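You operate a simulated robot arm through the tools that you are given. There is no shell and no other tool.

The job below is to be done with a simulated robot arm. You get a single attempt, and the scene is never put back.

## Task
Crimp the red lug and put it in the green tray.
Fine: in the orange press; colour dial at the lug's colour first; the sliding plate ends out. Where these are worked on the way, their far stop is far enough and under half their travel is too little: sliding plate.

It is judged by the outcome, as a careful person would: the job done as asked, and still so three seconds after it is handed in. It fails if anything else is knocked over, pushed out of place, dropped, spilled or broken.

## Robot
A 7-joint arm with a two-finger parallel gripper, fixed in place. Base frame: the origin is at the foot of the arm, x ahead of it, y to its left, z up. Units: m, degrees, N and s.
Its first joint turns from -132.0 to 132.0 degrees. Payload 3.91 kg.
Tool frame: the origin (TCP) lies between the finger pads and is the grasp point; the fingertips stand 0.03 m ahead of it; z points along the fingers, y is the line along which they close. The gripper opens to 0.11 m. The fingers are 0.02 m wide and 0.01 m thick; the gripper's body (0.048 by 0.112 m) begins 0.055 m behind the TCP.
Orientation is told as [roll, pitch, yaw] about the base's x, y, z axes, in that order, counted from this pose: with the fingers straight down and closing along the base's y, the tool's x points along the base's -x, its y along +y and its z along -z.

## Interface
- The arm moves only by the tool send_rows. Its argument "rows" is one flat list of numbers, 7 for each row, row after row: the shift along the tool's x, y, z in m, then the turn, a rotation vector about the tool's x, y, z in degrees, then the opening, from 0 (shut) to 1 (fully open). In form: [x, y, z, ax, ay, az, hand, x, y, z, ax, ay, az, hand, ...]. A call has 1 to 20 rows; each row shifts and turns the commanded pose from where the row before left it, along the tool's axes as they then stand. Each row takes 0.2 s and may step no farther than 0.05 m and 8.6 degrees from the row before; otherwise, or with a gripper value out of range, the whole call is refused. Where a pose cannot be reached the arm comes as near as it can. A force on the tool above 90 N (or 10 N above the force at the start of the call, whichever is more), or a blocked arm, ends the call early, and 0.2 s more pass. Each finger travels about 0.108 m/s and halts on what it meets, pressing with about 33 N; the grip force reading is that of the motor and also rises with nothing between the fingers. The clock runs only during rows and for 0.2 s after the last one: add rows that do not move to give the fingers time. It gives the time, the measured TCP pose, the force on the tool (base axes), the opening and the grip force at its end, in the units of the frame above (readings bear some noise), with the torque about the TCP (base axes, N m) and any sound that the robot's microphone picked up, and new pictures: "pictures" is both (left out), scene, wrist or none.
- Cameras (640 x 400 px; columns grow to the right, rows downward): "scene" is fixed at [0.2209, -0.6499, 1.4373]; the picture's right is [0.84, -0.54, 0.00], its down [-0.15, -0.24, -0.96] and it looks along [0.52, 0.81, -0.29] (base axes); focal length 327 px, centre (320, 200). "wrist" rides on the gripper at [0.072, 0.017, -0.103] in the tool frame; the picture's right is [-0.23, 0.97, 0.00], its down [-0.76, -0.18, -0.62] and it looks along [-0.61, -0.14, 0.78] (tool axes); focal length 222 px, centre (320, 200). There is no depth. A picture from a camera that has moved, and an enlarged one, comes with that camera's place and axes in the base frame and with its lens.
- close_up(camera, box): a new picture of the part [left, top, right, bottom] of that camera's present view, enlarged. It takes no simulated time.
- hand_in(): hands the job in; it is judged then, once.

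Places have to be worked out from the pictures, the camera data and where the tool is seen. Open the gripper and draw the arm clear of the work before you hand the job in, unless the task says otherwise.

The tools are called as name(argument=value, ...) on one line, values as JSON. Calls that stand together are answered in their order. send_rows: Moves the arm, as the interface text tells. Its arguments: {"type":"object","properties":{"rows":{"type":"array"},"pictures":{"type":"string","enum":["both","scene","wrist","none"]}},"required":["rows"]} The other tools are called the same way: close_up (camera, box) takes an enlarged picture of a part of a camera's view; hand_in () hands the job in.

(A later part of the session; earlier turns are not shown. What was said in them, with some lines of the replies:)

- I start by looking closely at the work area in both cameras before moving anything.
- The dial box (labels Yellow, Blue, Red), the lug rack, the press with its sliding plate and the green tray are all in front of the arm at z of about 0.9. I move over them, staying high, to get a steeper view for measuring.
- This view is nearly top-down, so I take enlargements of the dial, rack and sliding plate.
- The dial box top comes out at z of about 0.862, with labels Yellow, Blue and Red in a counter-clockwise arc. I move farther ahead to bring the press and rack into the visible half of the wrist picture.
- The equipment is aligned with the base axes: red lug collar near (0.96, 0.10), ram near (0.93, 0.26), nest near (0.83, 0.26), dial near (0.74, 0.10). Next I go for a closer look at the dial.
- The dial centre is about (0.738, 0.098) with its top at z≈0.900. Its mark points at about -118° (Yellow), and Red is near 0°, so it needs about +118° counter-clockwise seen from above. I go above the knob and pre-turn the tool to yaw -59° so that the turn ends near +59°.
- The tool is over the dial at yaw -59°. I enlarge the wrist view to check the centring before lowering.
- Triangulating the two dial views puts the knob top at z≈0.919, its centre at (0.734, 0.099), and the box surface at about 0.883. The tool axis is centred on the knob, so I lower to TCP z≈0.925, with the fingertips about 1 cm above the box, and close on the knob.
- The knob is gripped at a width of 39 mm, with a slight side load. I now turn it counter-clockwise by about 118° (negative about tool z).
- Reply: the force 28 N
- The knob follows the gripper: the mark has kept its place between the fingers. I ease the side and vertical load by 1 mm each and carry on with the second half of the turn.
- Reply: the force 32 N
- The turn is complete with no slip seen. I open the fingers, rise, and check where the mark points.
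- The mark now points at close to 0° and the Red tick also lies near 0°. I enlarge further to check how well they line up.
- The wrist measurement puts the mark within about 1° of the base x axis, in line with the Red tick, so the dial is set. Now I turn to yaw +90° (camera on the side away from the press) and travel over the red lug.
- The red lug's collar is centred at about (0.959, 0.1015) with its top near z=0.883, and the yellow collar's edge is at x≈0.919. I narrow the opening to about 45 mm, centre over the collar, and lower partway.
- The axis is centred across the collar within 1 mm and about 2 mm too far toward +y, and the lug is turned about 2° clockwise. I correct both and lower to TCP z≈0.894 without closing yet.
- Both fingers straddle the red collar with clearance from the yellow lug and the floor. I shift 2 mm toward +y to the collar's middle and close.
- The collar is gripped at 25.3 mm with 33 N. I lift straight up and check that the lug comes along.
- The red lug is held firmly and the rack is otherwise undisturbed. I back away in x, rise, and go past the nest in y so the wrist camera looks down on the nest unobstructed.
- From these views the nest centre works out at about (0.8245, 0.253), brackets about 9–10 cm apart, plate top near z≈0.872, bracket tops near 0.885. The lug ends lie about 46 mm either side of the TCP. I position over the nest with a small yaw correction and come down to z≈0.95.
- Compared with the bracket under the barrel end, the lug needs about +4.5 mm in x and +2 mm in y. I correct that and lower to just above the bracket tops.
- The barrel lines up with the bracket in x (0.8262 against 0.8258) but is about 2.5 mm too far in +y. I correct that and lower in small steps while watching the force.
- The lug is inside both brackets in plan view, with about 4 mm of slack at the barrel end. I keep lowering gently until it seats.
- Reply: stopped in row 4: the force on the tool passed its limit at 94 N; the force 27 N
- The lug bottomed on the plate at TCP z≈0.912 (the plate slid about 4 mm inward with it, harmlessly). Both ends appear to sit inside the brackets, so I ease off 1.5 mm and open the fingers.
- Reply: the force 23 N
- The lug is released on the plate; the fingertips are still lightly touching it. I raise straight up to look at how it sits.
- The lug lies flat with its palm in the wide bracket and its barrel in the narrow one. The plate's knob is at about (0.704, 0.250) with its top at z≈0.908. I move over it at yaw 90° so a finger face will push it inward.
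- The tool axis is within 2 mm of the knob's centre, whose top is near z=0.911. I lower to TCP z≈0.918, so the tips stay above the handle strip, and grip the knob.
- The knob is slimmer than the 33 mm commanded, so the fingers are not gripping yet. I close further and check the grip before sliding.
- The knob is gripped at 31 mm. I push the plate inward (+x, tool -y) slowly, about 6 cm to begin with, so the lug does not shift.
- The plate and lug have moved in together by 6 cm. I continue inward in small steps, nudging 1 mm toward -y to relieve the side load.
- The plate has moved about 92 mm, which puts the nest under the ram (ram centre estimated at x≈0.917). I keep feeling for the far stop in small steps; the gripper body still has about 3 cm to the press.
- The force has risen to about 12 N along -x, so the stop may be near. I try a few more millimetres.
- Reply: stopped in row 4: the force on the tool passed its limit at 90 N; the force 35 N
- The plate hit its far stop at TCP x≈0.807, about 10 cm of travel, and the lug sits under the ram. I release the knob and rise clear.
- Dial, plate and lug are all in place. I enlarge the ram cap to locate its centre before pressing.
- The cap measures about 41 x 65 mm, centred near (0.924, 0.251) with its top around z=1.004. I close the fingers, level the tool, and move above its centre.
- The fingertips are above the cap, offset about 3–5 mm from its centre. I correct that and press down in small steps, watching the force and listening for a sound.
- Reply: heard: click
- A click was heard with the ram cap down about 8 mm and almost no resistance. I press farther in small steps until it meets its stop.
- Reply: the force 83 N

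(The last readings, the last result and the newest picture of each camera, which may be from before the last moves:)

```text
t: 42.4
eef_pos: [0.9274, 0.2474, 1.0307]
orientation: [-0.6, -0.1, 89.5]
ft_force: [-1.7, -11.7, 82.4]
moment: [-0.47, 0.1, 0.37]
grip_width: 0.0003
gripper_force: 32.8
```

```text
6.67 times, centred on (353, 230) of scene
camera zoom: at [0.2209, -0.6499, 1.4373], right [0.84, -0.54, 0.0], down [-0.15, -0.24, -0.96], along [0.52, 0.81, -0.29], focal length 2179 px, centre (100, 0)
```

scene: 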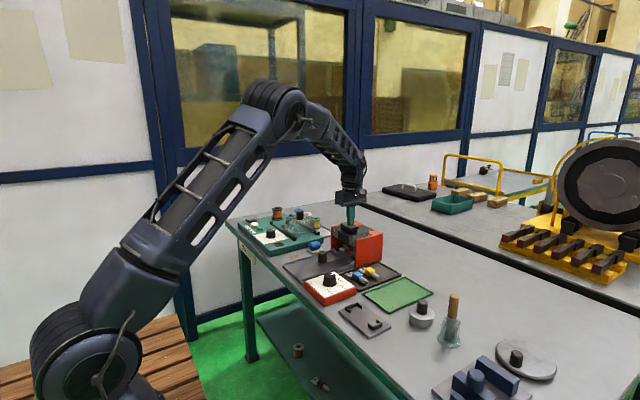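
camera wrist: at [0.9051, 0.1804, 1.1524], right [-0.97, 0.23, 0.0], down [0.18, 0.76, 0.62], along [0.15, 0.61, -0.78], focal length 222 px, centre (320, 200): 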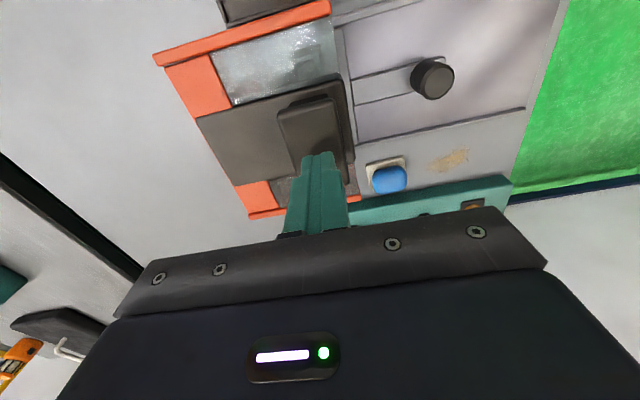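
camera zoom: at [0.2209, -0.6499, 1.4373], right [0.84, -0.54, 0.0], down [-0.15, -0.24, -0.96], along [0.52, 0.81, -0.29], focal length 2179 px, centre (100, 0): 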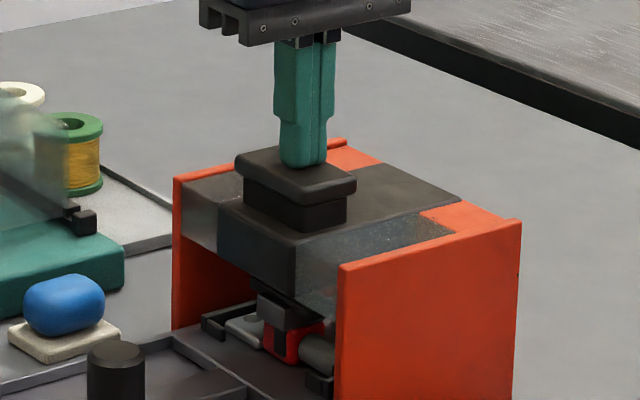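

The ram is at its stop (82 N, no further travel), and the red collar now seems to show a dark crimp band. I raise off the ram and take a closer look.

send_rows(rows=[0, 0, -0.006, 0, 0, 0, 0, 0, 0, -0.01, 0, 0, 0, 0, 0, 0, -0.02, 0, 0, 0, 0, 0, 0, -0.03, 0, 0, 0, 0, 0, 0, 0, 0, 0, 0, 0], pictures="scene")

close_up(camera="scene", box=[305, 210, 385, 260])

close_up(camera="scene", box=[330, 237, 362, 257])

```text
t: 43.6
eef_pos: [0.9277, 0.2469, 1.0901]
orientation: [0.1, 0.1, 89.7]
ft_force: [0.2, 0.3, -0.2]
moment: [0.02, 0.01, 0.0]
grip_width: 0.0
gripper_force: 32.8
```

scene: 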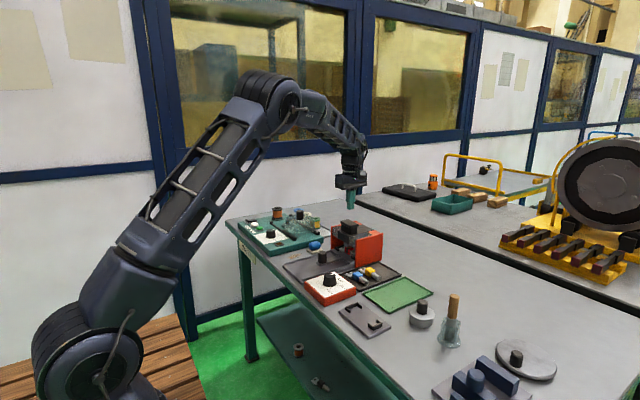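

```text
8.00 times, centred on (345, 235) of scene
camera zoom: at [0.2209, -0.6499, 1.4373], right [0.84, -0.54, 0.0], down [-0.15, -0.24, -0.96], along [0.52, 0.81, -0.29], focal length 2615 px, centre (120, -80)
```

zoom: 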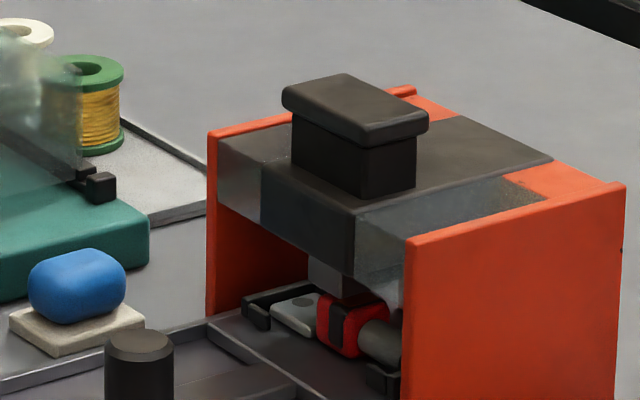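

```text
16.00 times, centred on (346, 247) of scene
camera zoom: at [0.2209, -0.6499, 1.4373], right [0.84, -0.54, 0.0], down [-0.15, -0.24, -0.96], along [0.52, 0.81, -0.29], focal length 5229 px, centre (-96, -552)
```

zoom: 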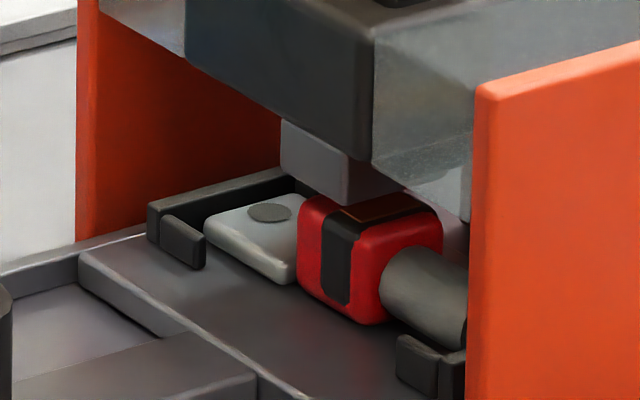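

The collar now carries a dark crimp band and the ram has sprung back up, so the lug is crimped. I return to the plate's knob at (0.807, 0.249) to pull the plate out.

send_rows(rows=[0, 0.0402, 0, 0, 0, 0, 0.3, -0.001, 0.0402, 0, 0, 0, 0, 0.5, -0.001, 0.0402, 0, 0, 0, 0, 0.5, 0, 0, 0.045, 0, 0, 0, 0.5, 0, 0, 0.045, 0, 0, 0, 0.5, 0, 0, 0.03, 0, 0, 0, 0.5, 0, 0, 0, 0, 0, 0, 0.5], pictures="wrist")

close_up(camera="wrist", box=[220, 60, 444, 200])

```text
t: 45.2
eef_pos: [0.8036, 0.2479, 0.9694]
orientation: [0.0, 0.1, 89.8]
ft_force: [-0.9, -0.1, 0.5]
moment: [0.02, 0.01, -0.02]
grip_width: 0.0551
gripper_force: 0.1
camera wrist: at [0.7872, 0.1771, 1.0726], right [-0.97, 0.23, 0.0], down [0.18, 0.76, 0.62], along [0.15, 0.61, -0.78], focal length 222 px, centre (320, 200)
```

wrist: 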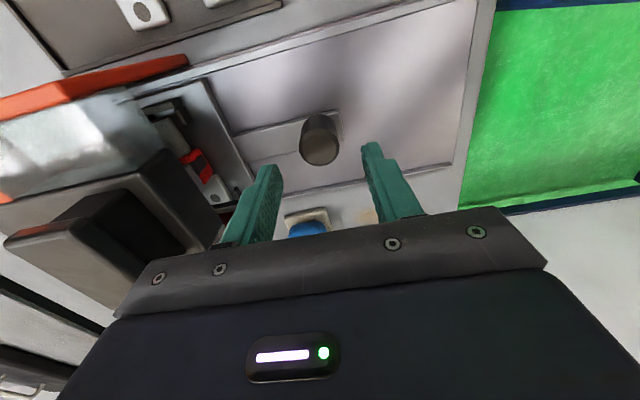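

```text
2.86 times, centred on (332, 130) of wrist
camera zoom: at [0.7872, 0.1771, 1.0726], right [-0.97, 0.23, 0.0], down [0.18, 0.76, 0.62], along [0.15, 0.61, -0.78], focal length 635 px, centre (286, 400)
```

zoom: 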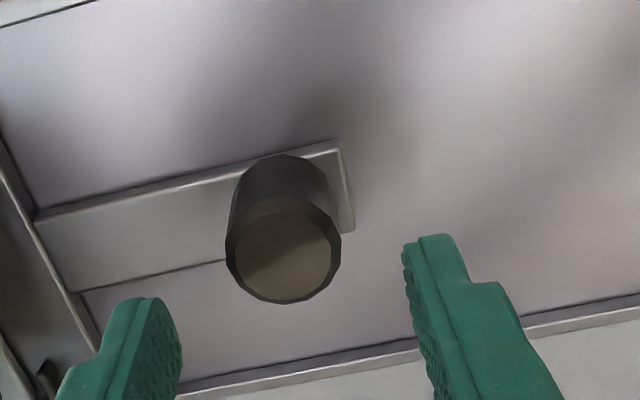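

The knob is centred between the fingers. I lower to z≈0.917 and grip it.

send_rows(rows=[-0.0015, 0, 0.026, 0, 0, 0, 0.5, 0, 0, 0.026, 0, 0, 0, 0.5, 0, 0, 0, 0, 0, 0, 0.3, 0, 0, 0, 0, 0, 0, 0.15, 0, 0, 0, 0, 0, 0, 0.15, 0, 0, 0, 0, 0, 0, 0.15], pictures="none")

```text
t: 46.6
eef_pos: [0.8041, 0.2513, 0.917]
orientation: [0.1, 0.0, 89.7]
ft_force: [0.4, -1.1, -0.1]
moment: [0.85, -0.09, 0.15]
grip_width: 0.0311
gripper_force: 45.0
```

The knob is gripped at 31 mm. I pull the plate outward (-x, tool +y) slowly for about 9 cm.

send_rows(rows=[0, 0.004, 0, 0, 0, 0, 0.15, 0, 0.007, 0, 0, 0, 0, 0.15, 0, 0.008, 0, 0, 0, 0, 0.15, 0, 0.008, 0, 0, 0, 0, 0.15, 0, 0.008, 0, 0, 0, 0, 0.15, 0, 0.008, 0, 0, 0, 0, 0.15, 0, 0.008, 0, 0, 0, 0, 0.15, 0, 0.008, 0, 0, 0, 0, 0.15, 0, 0.008, 0, 0, 0, 0, 0.15, 0, 0.008, 0, 0, 0, 0, 0.15, 0, 0.008, 0, 0, 0, 0, 0.15, 0, 0.005, 0, 0, 0, 0, 0.15, 0, 0, 0, 0, 0, 0, 0.15], pictures="scene")

close_up(camera="scene", box=[265, 220, 377, 290])

```text
t: 49.4
eef_pos: [0.7177, 0.2529, 0.9167]
orientation: [0.0, 0.2, 89.7]
ft_force: [-0.7, -23.4, -20.9]
moment: [-0.22, -0.5, 0.31]
grip_width: 0.0314
gripper_force: 44.6
```

scene: 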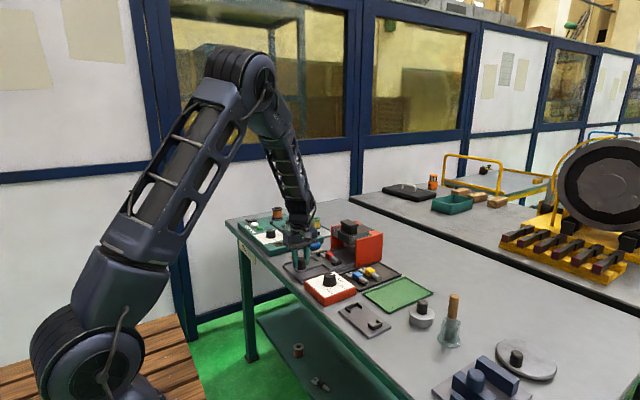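

```text
5.71 times, centred on (321, 255) of scene
camera zoom: at [0.2209, -0.6499, 1.4373], right [0.84, -0.54, 0.0], down [-0.15, -0.24, -0.96], along [0.52, 0.81, -0.29], focal length 1868 px, centre (314, -114)
```

zoom: 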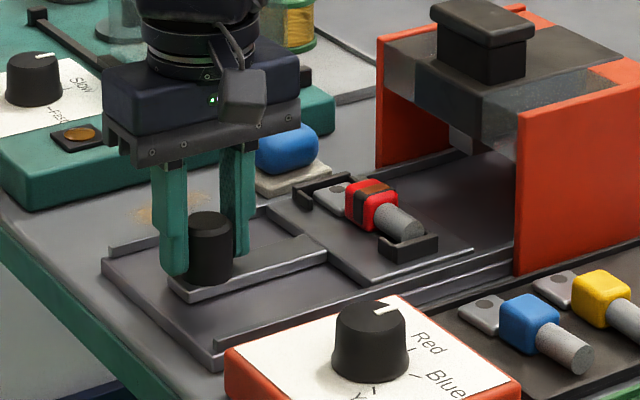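

The plate is out to within about 12 mm, and the lug with its crimp band rides along. I relieve the side load by 2 mm and keep pulling until it meets the out stop.

send_rows(rows=[0.002, 0.002, 0.0005, 0, 0, 0, 0.15, 0, 0.003, 0, 0, 0, 0, 0.15, 0, 0.003, 0, 0, 0, 0, 0.15, 0, 0.003, 0, 0, 0, 0, 0.15, 0, 0.002, 0, 0, 0, 0, 0.15, 0, 0.002, 0, 0, 0, 0, 0.15, 0, 0, 0, 0, 0, 0, 0.15], pictures="none")

```text
t: 51.0
eef_pos: [0.7063, 0.2521, 0.9166]
orientation: [-0.3, -0.1, 89.6]
ft_force: [26.2, 22.6, 21.3]
moment: [0.23, 0.93, 0.38]
grip_width: 0.0314
gripper_force: 45.4
```

The plate is at its out stop (x≈0.706, 26 N resistance). I relax the pull, open the fingers and rise clear of the knob.

send_rows(rows=[0.0, -0.0025, -0.001, 0, 0, 0, 0.15, 0, 0, 0, 0, 0, 0, 0.3, 0, 0, 0, 0, 0, 0, 0.5, 0, 0, 0, 0, 0, 0, 0.5, 0, 0, -0.04, 0, 0, 0, 0.5, 0, 0, -0.045, 0, 0, 0, 0.45, 0, 0, -0.04, 0, 0, 0, 0.45, 0, 0, 0, 0, 0, 0, 0.45], pictures="wrist")

close_up(camera="scene", box=[265, 220, 377, 290])

```text
t: 52.8
eef_pos: [0.7052, 0.2516, 1.0437]
orientation: [0.0, 0.2, 89.7]
ft_force: [0.4, 0.5, -0.4]
moment: [0.0, 0.0, 0.01]
grip_width: 0.0496
gripper_force: 0.1
camera wrist: at [0.6877, 0.1795, 1.1461], right [-0.97, 0.23, 0.0], down [0.18, 0.76, 0.62], along [0.15, 0.61, -0.78], focal length 222 px, centre (320, 200)
```

wrist: 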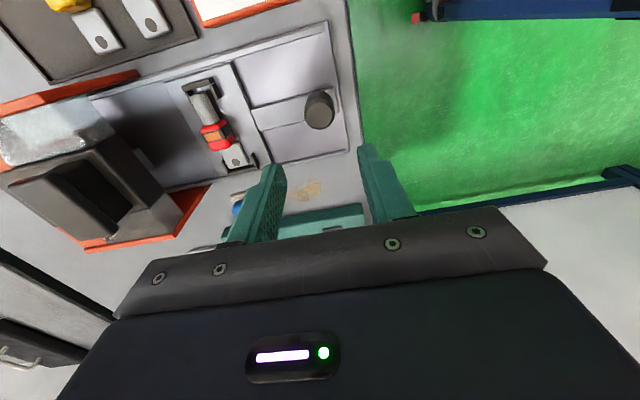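

```text
5.71 times, centred on (321, 255) of scene
camera zoom: at [0.2209, -0.6499, 1.4373], right [0.84, -0.54, 0.0], down [-0.15, -0.24, -0.96], along [0.52, 0.81, -0.29], focal length 1868 px, centre (314, -114)
```

zoom: 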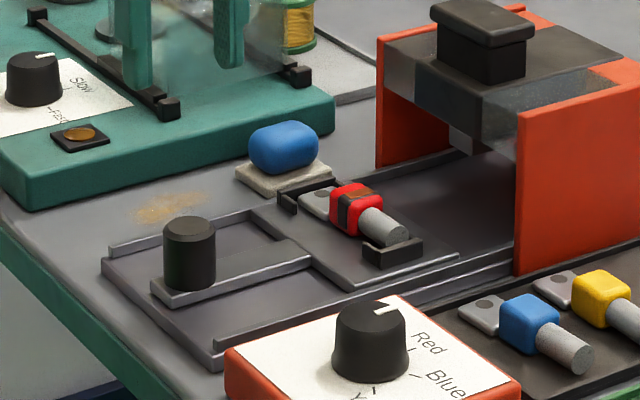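

The plate is fully out with the crimped lug in the nest. I move over the lug to align for picking it up.

send_rows(rows=[0, -0.04, 0, 0, 0, 0, 0.41, 0, -0.04, 0, 0, 0, 0, 0.41, 0, -0.04, 0, 0, 0, 0, 0.41, 0, 0, 0.035, 0, 0, 0, 0.41, 0, 0, 0.035, 0, 0, 0, 0.41, 0, 0, 0, 0, 0, 0, 0.41], pictures="wrist")

close_up(camera="wrist", box=[240, 100, 400, 200])

```text
t: 54.2
eef_pos: [0.8258, 0.2481, 0.9734]
orientation: [0.0, 0.0, 89.7]
ft_force: [0.0, 0.7, 0.1]
moment: [-0.01, 0.0, -0.03]
grip_width: 0.0451
gripper_force: 0.1
camera wrist: at [0.8084, 0.1764, 1.0754], right [-0.97, 0.23, 0.0], down [0.18, 0.76, 0.62], along [0.15, 0.61, -0.78], focal length 222 px, centre (320, 200)
```

wrist: 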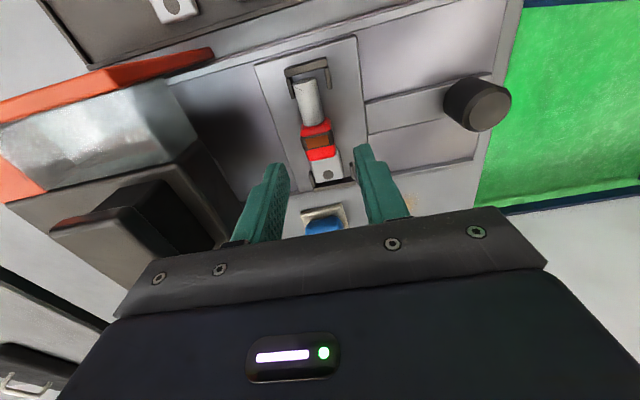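

```text
4.00 times, centred on (320, 150) of wrist
camera zoom: at [0.8084, 0.1764, 1.0754], right [-0.97, 0.23, 0.0], down [0.18, 0.76, 0.62], along [0.15, 0.61, -0.78], focal length 888 px, centre (320, 400)
```

zoom: 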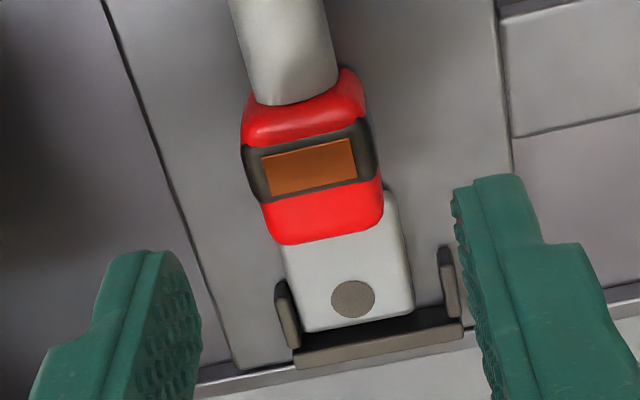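

The tool axis is within 1.5 mm of the collar's centre. I nudge it, lower to TCP z≈0.9155 (just above plate contact at 0.912), and close.

send_rows(rows=[0, -0.0014, 0.03, 0, 0, 0, 0.41, 0, 0, 0.02, 0, 0, 0, 0.41, 0, 0, 0.0075, 0, 0, 0, 0.41, 0, 0, 0, 0, 0, 0, 0.41, 0, 0, 0, 0, 0, 0, 0.1, 0, 0, 0, 0, 0, 0, 0.1, 0, 0, 0, 0, 0, 0, 0.1, 0, 0, 0, 0, 0, 0, 0.1], pictures="wrist")

close_up(camera="scene", box=[285, 235, 365, 285])

```text
t: 56.0
eef_pos: [0.8271, 0.2493, 0.9159]
orientation: [0.0, 0.1, 89.7]
ft_force: [0.2, 0.8, 0.0]
moment: [0.03, 0.03, -0.04]
grip_width: 0.0251
gripper_force: 33.0
camera wrist: at [0.8094, 0.1781, 1.0189], right [-0.97, 0.23, 0.0], down [0.18, 0.76, 0.62], along [0.15, 0.61, -0.78], focal length 222 px, centre (320, 200)
```

wrist: 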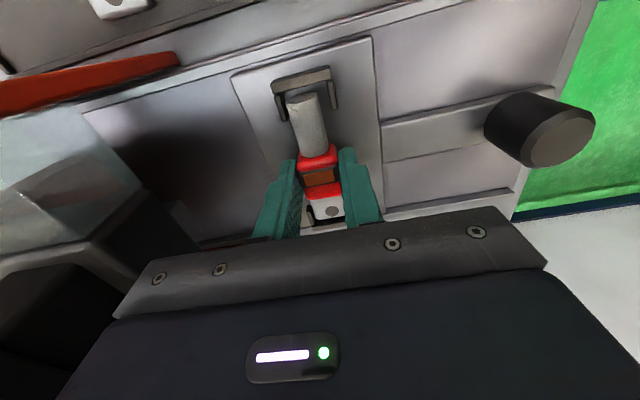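

```text
8.00 times, centred on (325, 260) of scene
camera zoom: at [0.2209, -0.6499, 1.4373], right [0.84, -0.54, 0.0], down [-0.15, -0.24, -0.96], along [0.52, 0.81, -0.29], focal length 2615 px, centre (280, -280)
```

zoom: 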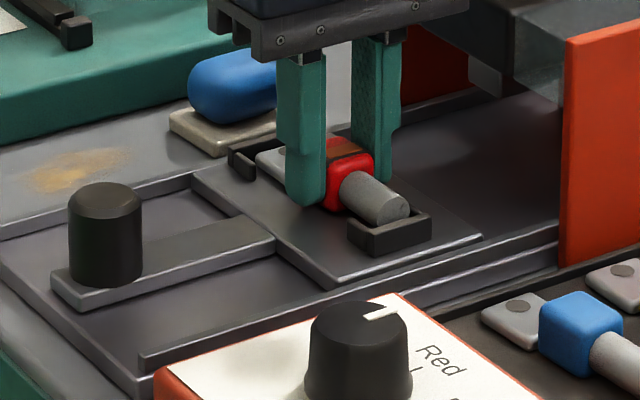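

The lug is gripped at 25 mm with no load on the plate. I lift it straight out of the nest and check that the plate stays put.

send_rows(rows=[0, 0, -0.01, 0, 0, 0, 0.1, 0, 0, -0.03, 0, 0, 0, 0.1, 0, 0, -0.045, 0, 0, 0, 0.1, 0, 0, -0.045, 0, 0, 0, 0.1, 0, 0, 0, 0, 0, 0, 0.1], pictures="wrist")

close_up(camera="scene", box=[265, 205, 393, 285])

```text
t: 57.2
eef_pos: [0.8273, 0.2512, 1.0462]
orientation: [0.0, 0.1, 89.6]
ft_force: [0.4, 0.4, -0.8]
moment: [0.02, -0.02, 0.02]
grip_width: 0.0246
gripper_force: 33.0
camera wrist: at [0.8105, 0.1797, 1.1478], right [-0.97, 0.23, 0.0], down [0.18, 0.76, 0.62], along [0.15, 0.61, -0.78], focal length 222 px, centre (320, 200)
```

wrist: 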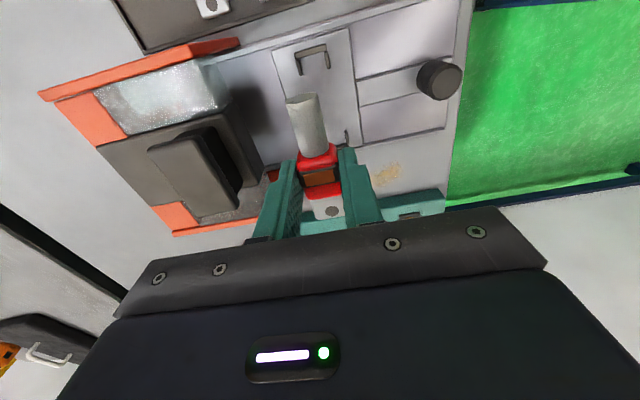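

```text
5.00 times, centred on (329, 245) of scene
camera zoom: at [0.2209, -0.6499, 1.4373], right [0.84, -0.54, 0.0], down [-0.15, -0.24, -0.96], along [0.52, 0.81, -0.29], focal length 1634 px, centre (275, -25)
```

zoom: 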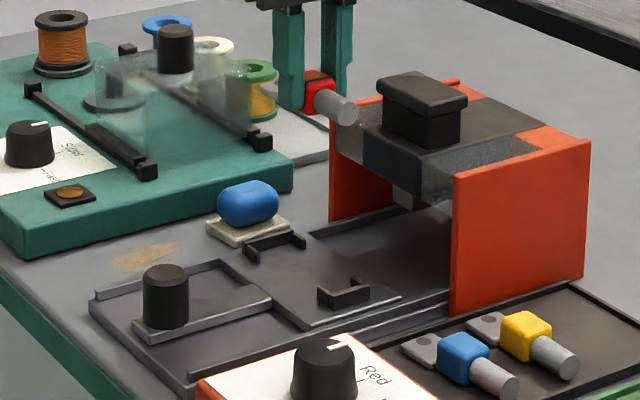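

The lug is out of the nest and the plate remains out. I carry it over the dial and rack toward the tray centre near (0.90, -0.03).

send_rows(rows=[0.045, 0, -0.01, 0, 0, 0, 0.1, 0.047, 0, 0, 0, 0, 0, 0.1, 0.047, 0, 0, 0, 0, 0, 0.1, 0.047, 0, 0, 0, 0, 0, 0.1, 0.047, -0.012, 0, 0, 0, 0, 0.1, 0.047, -0.03, 0, 0, 0, 0, 0.1, 0, -0.03, 0, 0, 0, 0, 0.1, 0, 0, 0, 0, 0, 8.15, 0.1, 0, 0, 0, 0, 0, 8.15, 0.1, 0, 0, 0, 0, 0, 8.15, 0.1, 0, 0, 0, 0, 0, 8.15, 0.1, 0, 0, 0, 0, 0, 8.15, 0.1, 0, 0, 0, 0, 0, 8.15, 0.1, 0, 0, 0, 0, 0, 8.15, 0.1, 0, 0, 0, 0, 0, 8.15, 0.1, 0, 0, 0, 0, 0, 8.15, 0.1, 0, 0, 0, 0, 0, 8.15, 0.1, 0, 0, 0, 0, 0, 8.15, 0.1, 0, 0, 0, 0, 0, 0, 0.1])

close_up(camera="wrist", box=[160, 0, 480, 200])

close_up(camera="scene", box=[345, 200, 473, 320])

```text
refused: row 6 steps farther than a row can; nothing moved
```

```text
2.00 times, centred on (320, 100) of wrist
camera zoom: at [0.8105, 0.1797, 1.1478], right [-0.97, 0.23, 0.0], down [0.18, 0.76, 0.62], along [0.15, 0.61, -0.78], focal length 444 px, centre (320, 400)
```

zoom: 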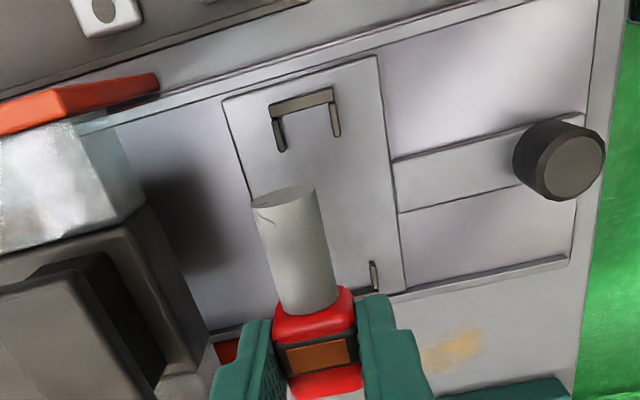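

```text
3.33 times, centred on (409, 260) of scene
camera zoom: at [0.2209, -0.6499, 1.4373], right [0.84, -0.54, 0.0], down [-0.15, -0.24, -0.96], along [0.52, 0.81, -0.29], focal length 1089 px, centre (23, 0)
```

zoom: 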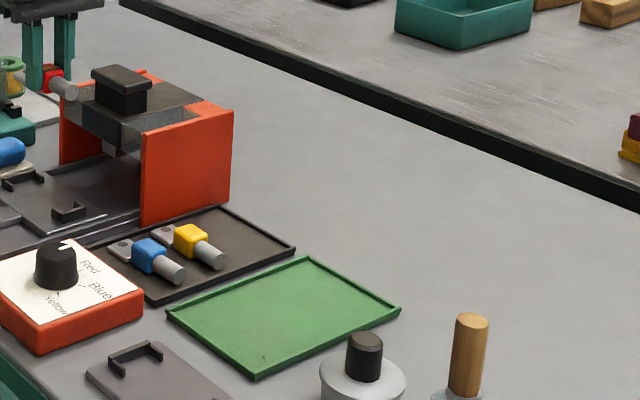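

That call was refused because one combined step exceeded 5 cm; nothing moved. I resend it with smaller steps. The green tray is the flat one beside the rack.

send_rows(rows=[0.045, 0, -0.01, 0, 0, 0, 0.1, 0.047, 0, 0, 0, 0, 0, 0.1, 0.047, 0, 0, 0, 0, 0, 0.1, 0.047, 0, 0, 0, 0, 0, 0.1, 0.047, -0.012, 0, 0, 0, 0, 0.1, 0.038, -0.03, 0, 0, 0, 0, 0.1, 0.009, -0.03, 0, 0, 0, 0, 0.1, 0, 0, 0, 0, 0, 8.15, 0.1, 0, 0, 0, 0, 0, 8.15, 0.1, 0, 0, 0, 0, 0, 8.15, 0.1, 0, 0, 0, 0, 0, 8.15, 0.1, 0, 0, 0, 0, 0, 8.15, 0.1, 0, 0, 0, 0, 0, 8.15, 0.1, 0, 0, 0, 0, 0, 8.15, 0.1, 0, 0, 0, 0, 0, 8.15, 0.1, 0, 0, 0, 0, 0, 8.15, 0.1, 0, 0, 0, 0, 0, 8.15, 0.1, 0, 0, 0, 0, 0, 8.15, 0.1, 0, 0, 0, 0, 0, 0, 0.1])

close_up(camera="wrist", box=[160, 0, 480, 200])

close_up(camera="scene", box=[345, 200, 473, 320])

```text
t: 61.2
eef_pos: [0.8966, -0.0317, 1.0552]
orientation: [-0.1, 0.0, -0.1]
ft_force: [0.1, 0.2, -0.4]
moment: [0.0, 0.0, 0.03]
grip_width: 0.0248
gripper_force: 32.9
camera wrist: at [0.8246, -0.0138, 1.1573], right [0.23, 0.97, 0.0], down [0.76, -0.18, 0.62], along [0.61, -0.14, -0.78], focal length 222 px, centre (320, 200)
```

scene: 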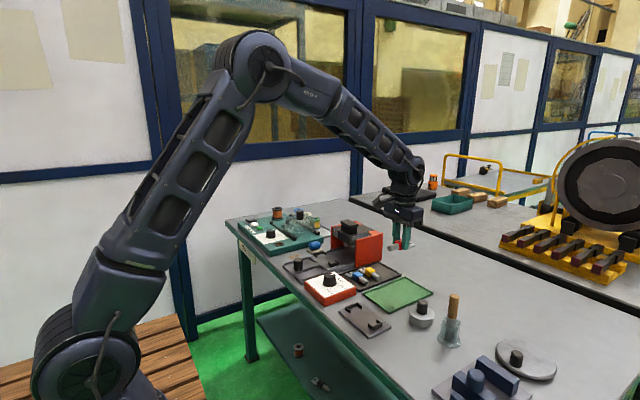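
wrist: 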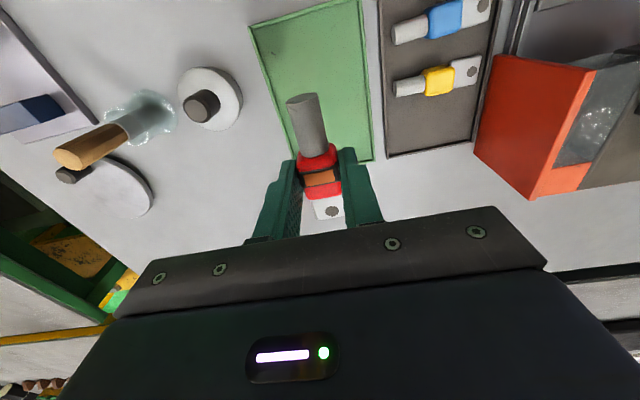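

```text
2.00 times, centred on (320, 100) of wrist
camera zoom: at [0.8246, -0.0138, 1.1573], right [0.23, 0.97, 0.0], down [0.76, -0.18, 0.62], along [0.61, -0.14, -0.78], focal length 444 px, centre (320, 400)
```

zoom: 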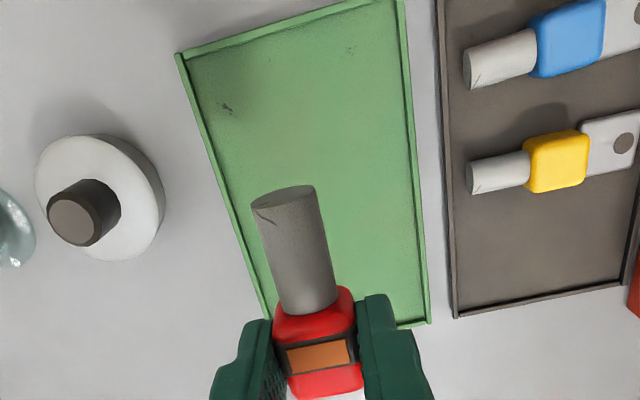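

```text
3.33 times, centred on (409, 260) of scene
camera zoom: at [0.2209, -0.6499, 1.4373], right [0.84, -0.54, 0.0], down [-0.15, -0.24, -0.96], along [0.52, 0.81, -0.29], focal length 1089 px, centre (23, 0)
```

zoom: 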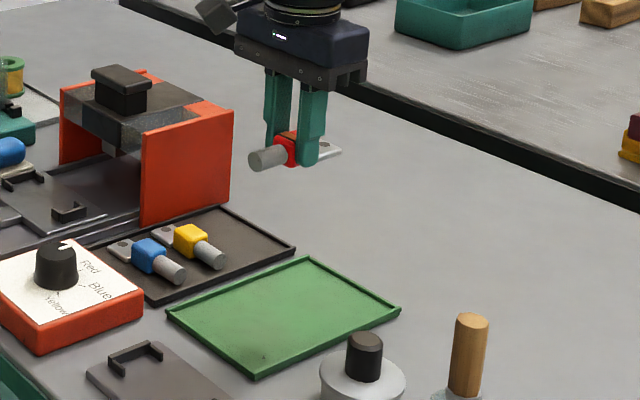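

The TCP is over the tray centre (the tray spans x 0.81–1.00, y -0.087–0.027) with the lug along x, well inside. I lower to TCP z≈0.915 first.

send_rows(rows=[0, 0, 0.04, 0, 0, 0, 0.1, 0, 0, 0.04, 0, 0, 0, 0.1, 0, 0, 0.035, 0, 0, 0, 0.1, 0, 0, 0.02, 0, 0, 0, 0.1, 0, 0, 0.005, 0, 0, 0, 0.1, 0, 0, 0, 0, 0, 0, 0.1], pictures="wrist")

close_up(camera="scene", box=[360, 240, 440, 320])

```text
t: 62.6
eef_pos: [0.8989, -0.0327, 0.9138]
orientation: [-0.1, -0.1, -0.1]
ft_force: [0.3, 0.3, -0.4]
moment: [0.0, -0.02, 0.01]
grip_width: 0.0251
gripper_force: 33.0
camera wrist: at [0.8255, -0.0156, 1.0176], right [0.23, 0.97, 0.0], down [0.76, -0.18, 0.62], along [0.61, -0.14, -0.78], focal length 222 px, centre (320, 200)
```

wrist: 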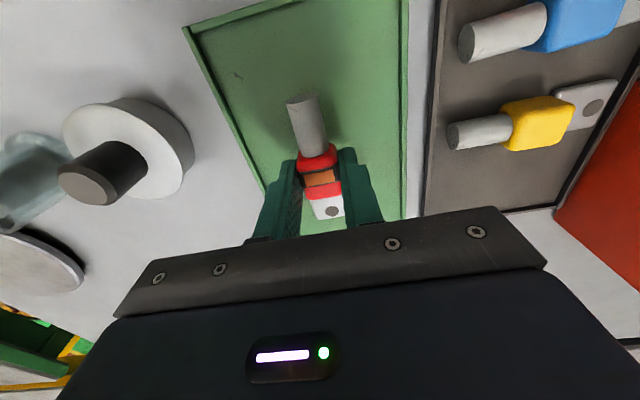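

```text
5.00 times, centred on (400, 280) of scene
camera zoom: at [0.2209, -0.6499, 1.4373], right [0.84, -0.54, 0.0], down [-0.15, -0.24, -0.96], along [0.52, 0.81, -0.29], focal length 1634 px, centre (-80, -200)
```

zoom: 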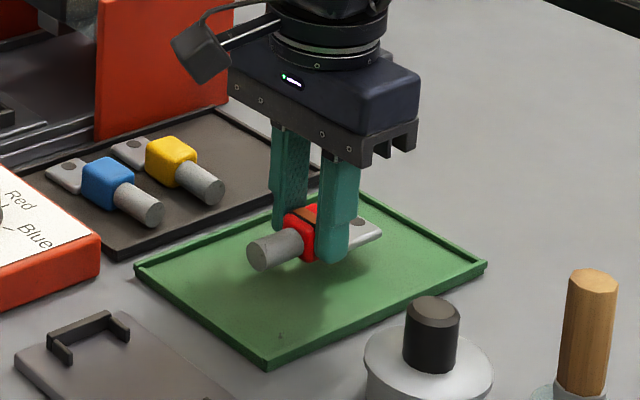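

The lug is centred over the tray and still about 1.5–2 cm above it. I lower in small steps and watch for contact.

send_rows(rows=[0, 0, 0.004, 0, 0, 0, 0.1, 0, 0, 0.004, 0, 0, 0, 0.1, 0, 0, 0.003, 0, 0, 0, 0.1, 0, 0, 0.003, 0, 0, 0, 0.1, 0, 0, 0, 0, 0, 0, 0.1], pictures="none")

close_up(camera="scene", box=[380, 255, 428, 285])

```text
t: 63.8
eef_pos: [0.8976, -0.032, 0.8998]
orientation: [-0.2, -0.1, -0.1]
ft_force: [-0.3, -0.4, -0.4]
moment: [0.02, 0.03, -0.02]
grip_width: 0.0246
gripper_force: 32.6
```

```text
13.33 times, centred on (404, 270) of scene
camera zoom: at [0.2209, -0.6499, 1.4373], right [0.84, -0.54, 0.0], down [-0.15, -0.24, -0.96], along [0.52, 0.81, -0.29], focal length 4358 px, centre (-800, -733)
```

zoom: 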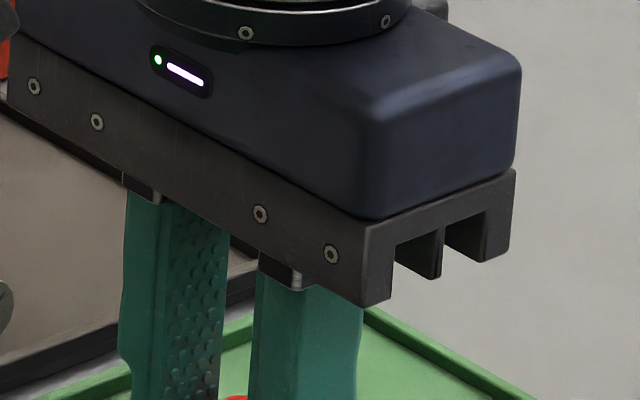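

No contact yet at z=0.900. I lower further in 2 mm steps.

send_rows(rows=[0, 0, 0.002, 0, 0, 0, 0.1, 0, 0, 0.002, 0, 0, 0, 0.1, 0, 0, 0.002, 0, 0, 0, 0.1, 0, 0, 0, 0, 0, 0, 0.1], pictures="none")

close_up(camera="scene", box=[372, 265, 436, 305])

```text
t: 64.8
eef_pos: [0.8986, -0.0315, 0.8947]
orientation: [-0.2, -0.1, 0.0]
ft_force: [7.3, -3.1, 24.7]
moment: [-0.06, -0.22, 0.02]
grip_width: 0.0252
gripper_force: 33.5
```

```text
10.00 times, centred on (404, 285) of scene
camera zoom: at [0.2209, -0.6499, 1.4373], right [0.84, -0.54, 0.0], down [-0.15, -0.24, -0.96], along [0.52, 0.81, -0.29], focal length 3268 px, centre (-520, -650)
```

zoom: 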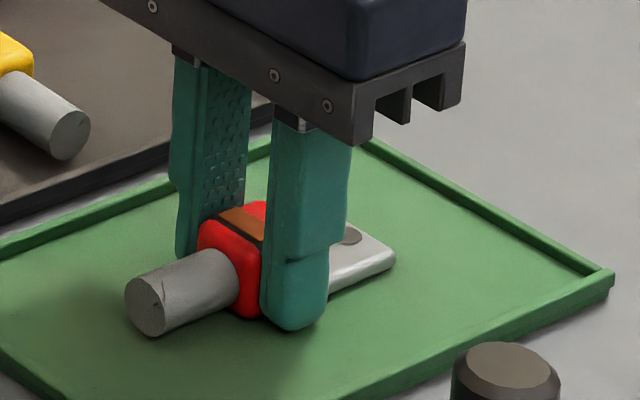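

The lug is on the tray floor (25 N upward at z=0.895). I ease off 1 mm, open the fingers and rise straight up.

send_rows(rows=[0, 0, -0.001, 0, 0, 0, 0.1, 0, 0, 0, 0, 0, 0, 0.25, 0, 0, 0, 0, 0, 0, 0.41, 0, 0, 0, 0, 0, 0, 0.41, 0, 0, -0.01, 0, 0, 0, 0.41, 0, 0, -0.03, 0, 0, 0, 0.41, 0, 0, -0.045, 0, 0, 0, 0.41, 0, 0, -0.045, 0, 0, 0, 0.41, 0, 0, -0.04, 0, 0, 0, 0.41, 0, 0, 0, 0, 0, 0, 0.41])

close_up(camera="scene", box=[360, 240, 440, 320])

close_up(camera="scene", box=[220, 200, 412, 320])

```text
t: 67.0
eef_pos: [0.8969, -0.0302, 1.0689]
orientation: [-0.1, -0.1, 0.0]
ft_force: [0.4, 0.5, 0.0]
moment: [0.02, 0.0, 0.01]
grip_width: 0.0448
gripper_force: 0.0
camera wrist: at [0.8253, -0.0132, 1.1722], right [0.23, 0.97, 0.0], down [0.76, -0.18, 0.62], along [0.61, -0.14, -0.78], focal length 222 px, centre (320, 200)
```

scene: 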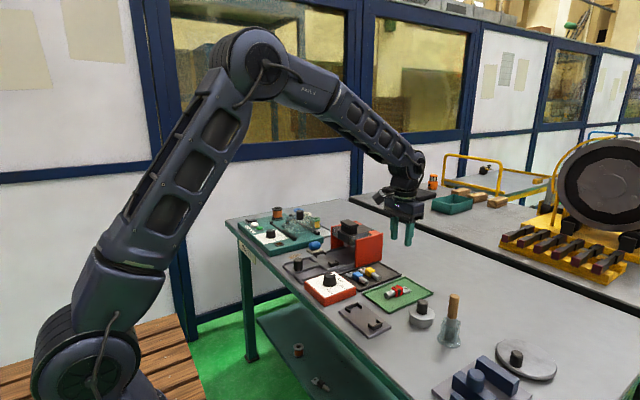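
wrist: 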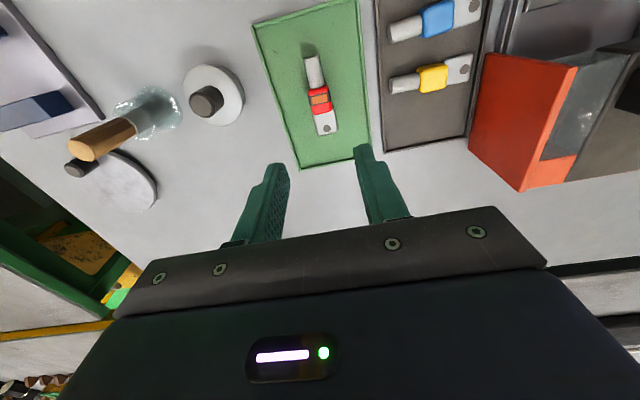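

```text
5.00 times, centred on (400, 280) of scene
camera zoom: at [0.2209, -0.6499, 1.4373], right [0.84, -0.54, 0.0], down [-0.15, -0.24, -0.96], along [0.52, 0.81, -0.29], focal length 1634 px, centre (-80, -200)
```

zoom: 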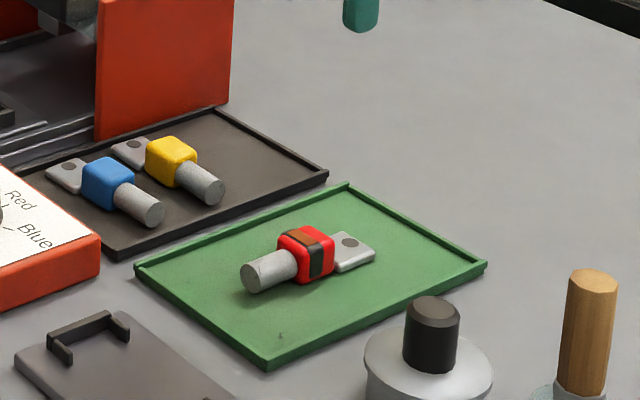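

```text
3.33 times, centred on (316, 260) of scene
camera zoom: at [0.2209, -0.6499, 1.4373], right [0.84, -0.54, 0.0], down [-0.15, -0.24, -0.96], along [0.52, 0.81, -0.29], focal length 1089 px, centre (333, 0)
```

zoom: 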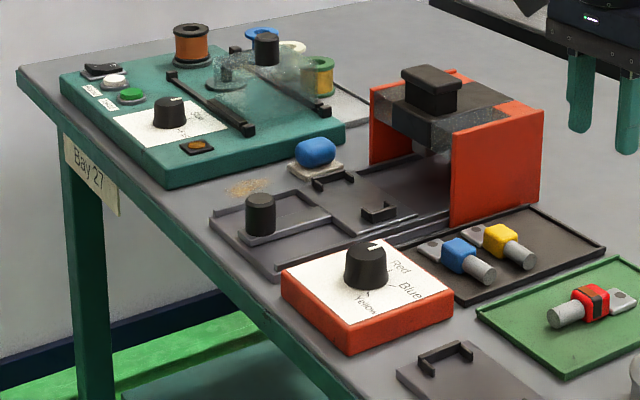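

The crimped lug lies in the green tray, the plate is fully out, the dial shows Red and nothing else has moved. I draw the arm up and back clear of the work.

send_rows(rows=[0.02, 0, -0.04, 0, 0, 0, 0.41, 0.04, 0, -0.025, 0, 0, 0, 0.41, 0.045, 0, -0.02, 0, 0, 0, 0.41, 0.045, 0, -0.02, 0, 0, 0, 0.41, 0.045, 0, -0.02, 0, 0, 0, 0.41, 0.045, 0, -0.02, 0, 0, 0, 0.41, 0, 0, 0, 0, 0, 0, 0.41])

close_up(camera="scene", box=[265, 210, 457, 330])

```text
t: 68.6
eef_pos: [0.6578, -0.0346, 1.2107]
orientation: [-0.1, -0.1, 0.0]
ft_force: [-0.3, -0.2, -1.1]
moment: [0.0, 0.03, 0.01]
grip_width: 0.0451
gripper_force: 0.0
camera wrist: at [0.5849, -0.0159, 1.3127], right [0.23, 0.97, 0.0], down [0.76, -0.18, 0.62], along [0.61, -0.14, -0.78], focal length 222 px, centre (320, 200)
```

scene: 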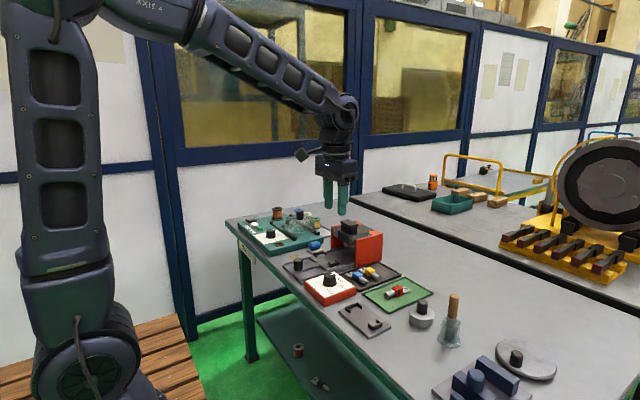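
wrist: 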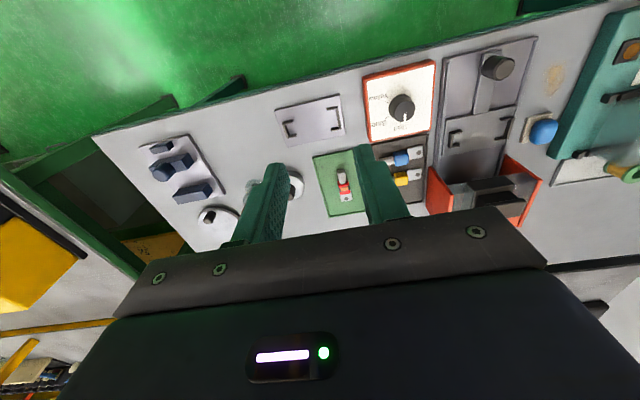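

```text
3.33 times, centred on (361, 270) of scene
camera zoom: at [0.2209, -0.6499, 1.4373], right [0.84, -0.54, 0.0], down [-0.15, -0.24, -0.96], along [0.52, 0.81, -0.29], focal length 1089 px, centre (183, -33)
```

zoom: 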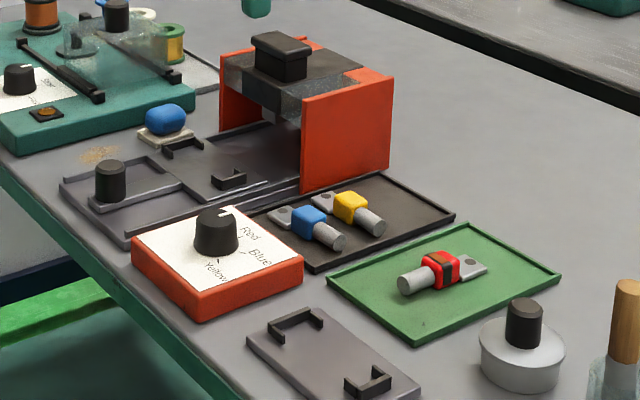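

The last pictures show the crimped red lug resting in the green tray, the sliding plate out, the dial at Red, and the arm clear with its gripper open. I hand the job in.

hand_in()

```text
The job is handed in.
```

The red lug is crimped and lying in the green tray, and I've handed the job in. I don't have the result of the judging.

- **Dial:** I turned it from Yellow to Red before pressing. The wrist camera showed the mark within about 1° of straight ahead, where the Red tick lies to within a few degrees.
- **Sliding plate:** It went in to its far stop, about 10 cm of travel. After the crimp I pulled it back to its out stop, where it still is.
- **Crimp:** I pressed the orange press's ram down until it stopped. It clicked on the way, and the lug's collar now has a dark crimp band. The ram has sprung back up.
- **Everything else:** In the final pictures the other lugs and tools are where they started. The arm is clear, with the gripper open.

While seating the lug, I pressed hard enough to hit the force limit, and the empty-side plate slid about 4 mm. Nothing looked damaged, and the lug stayed in its brackets.
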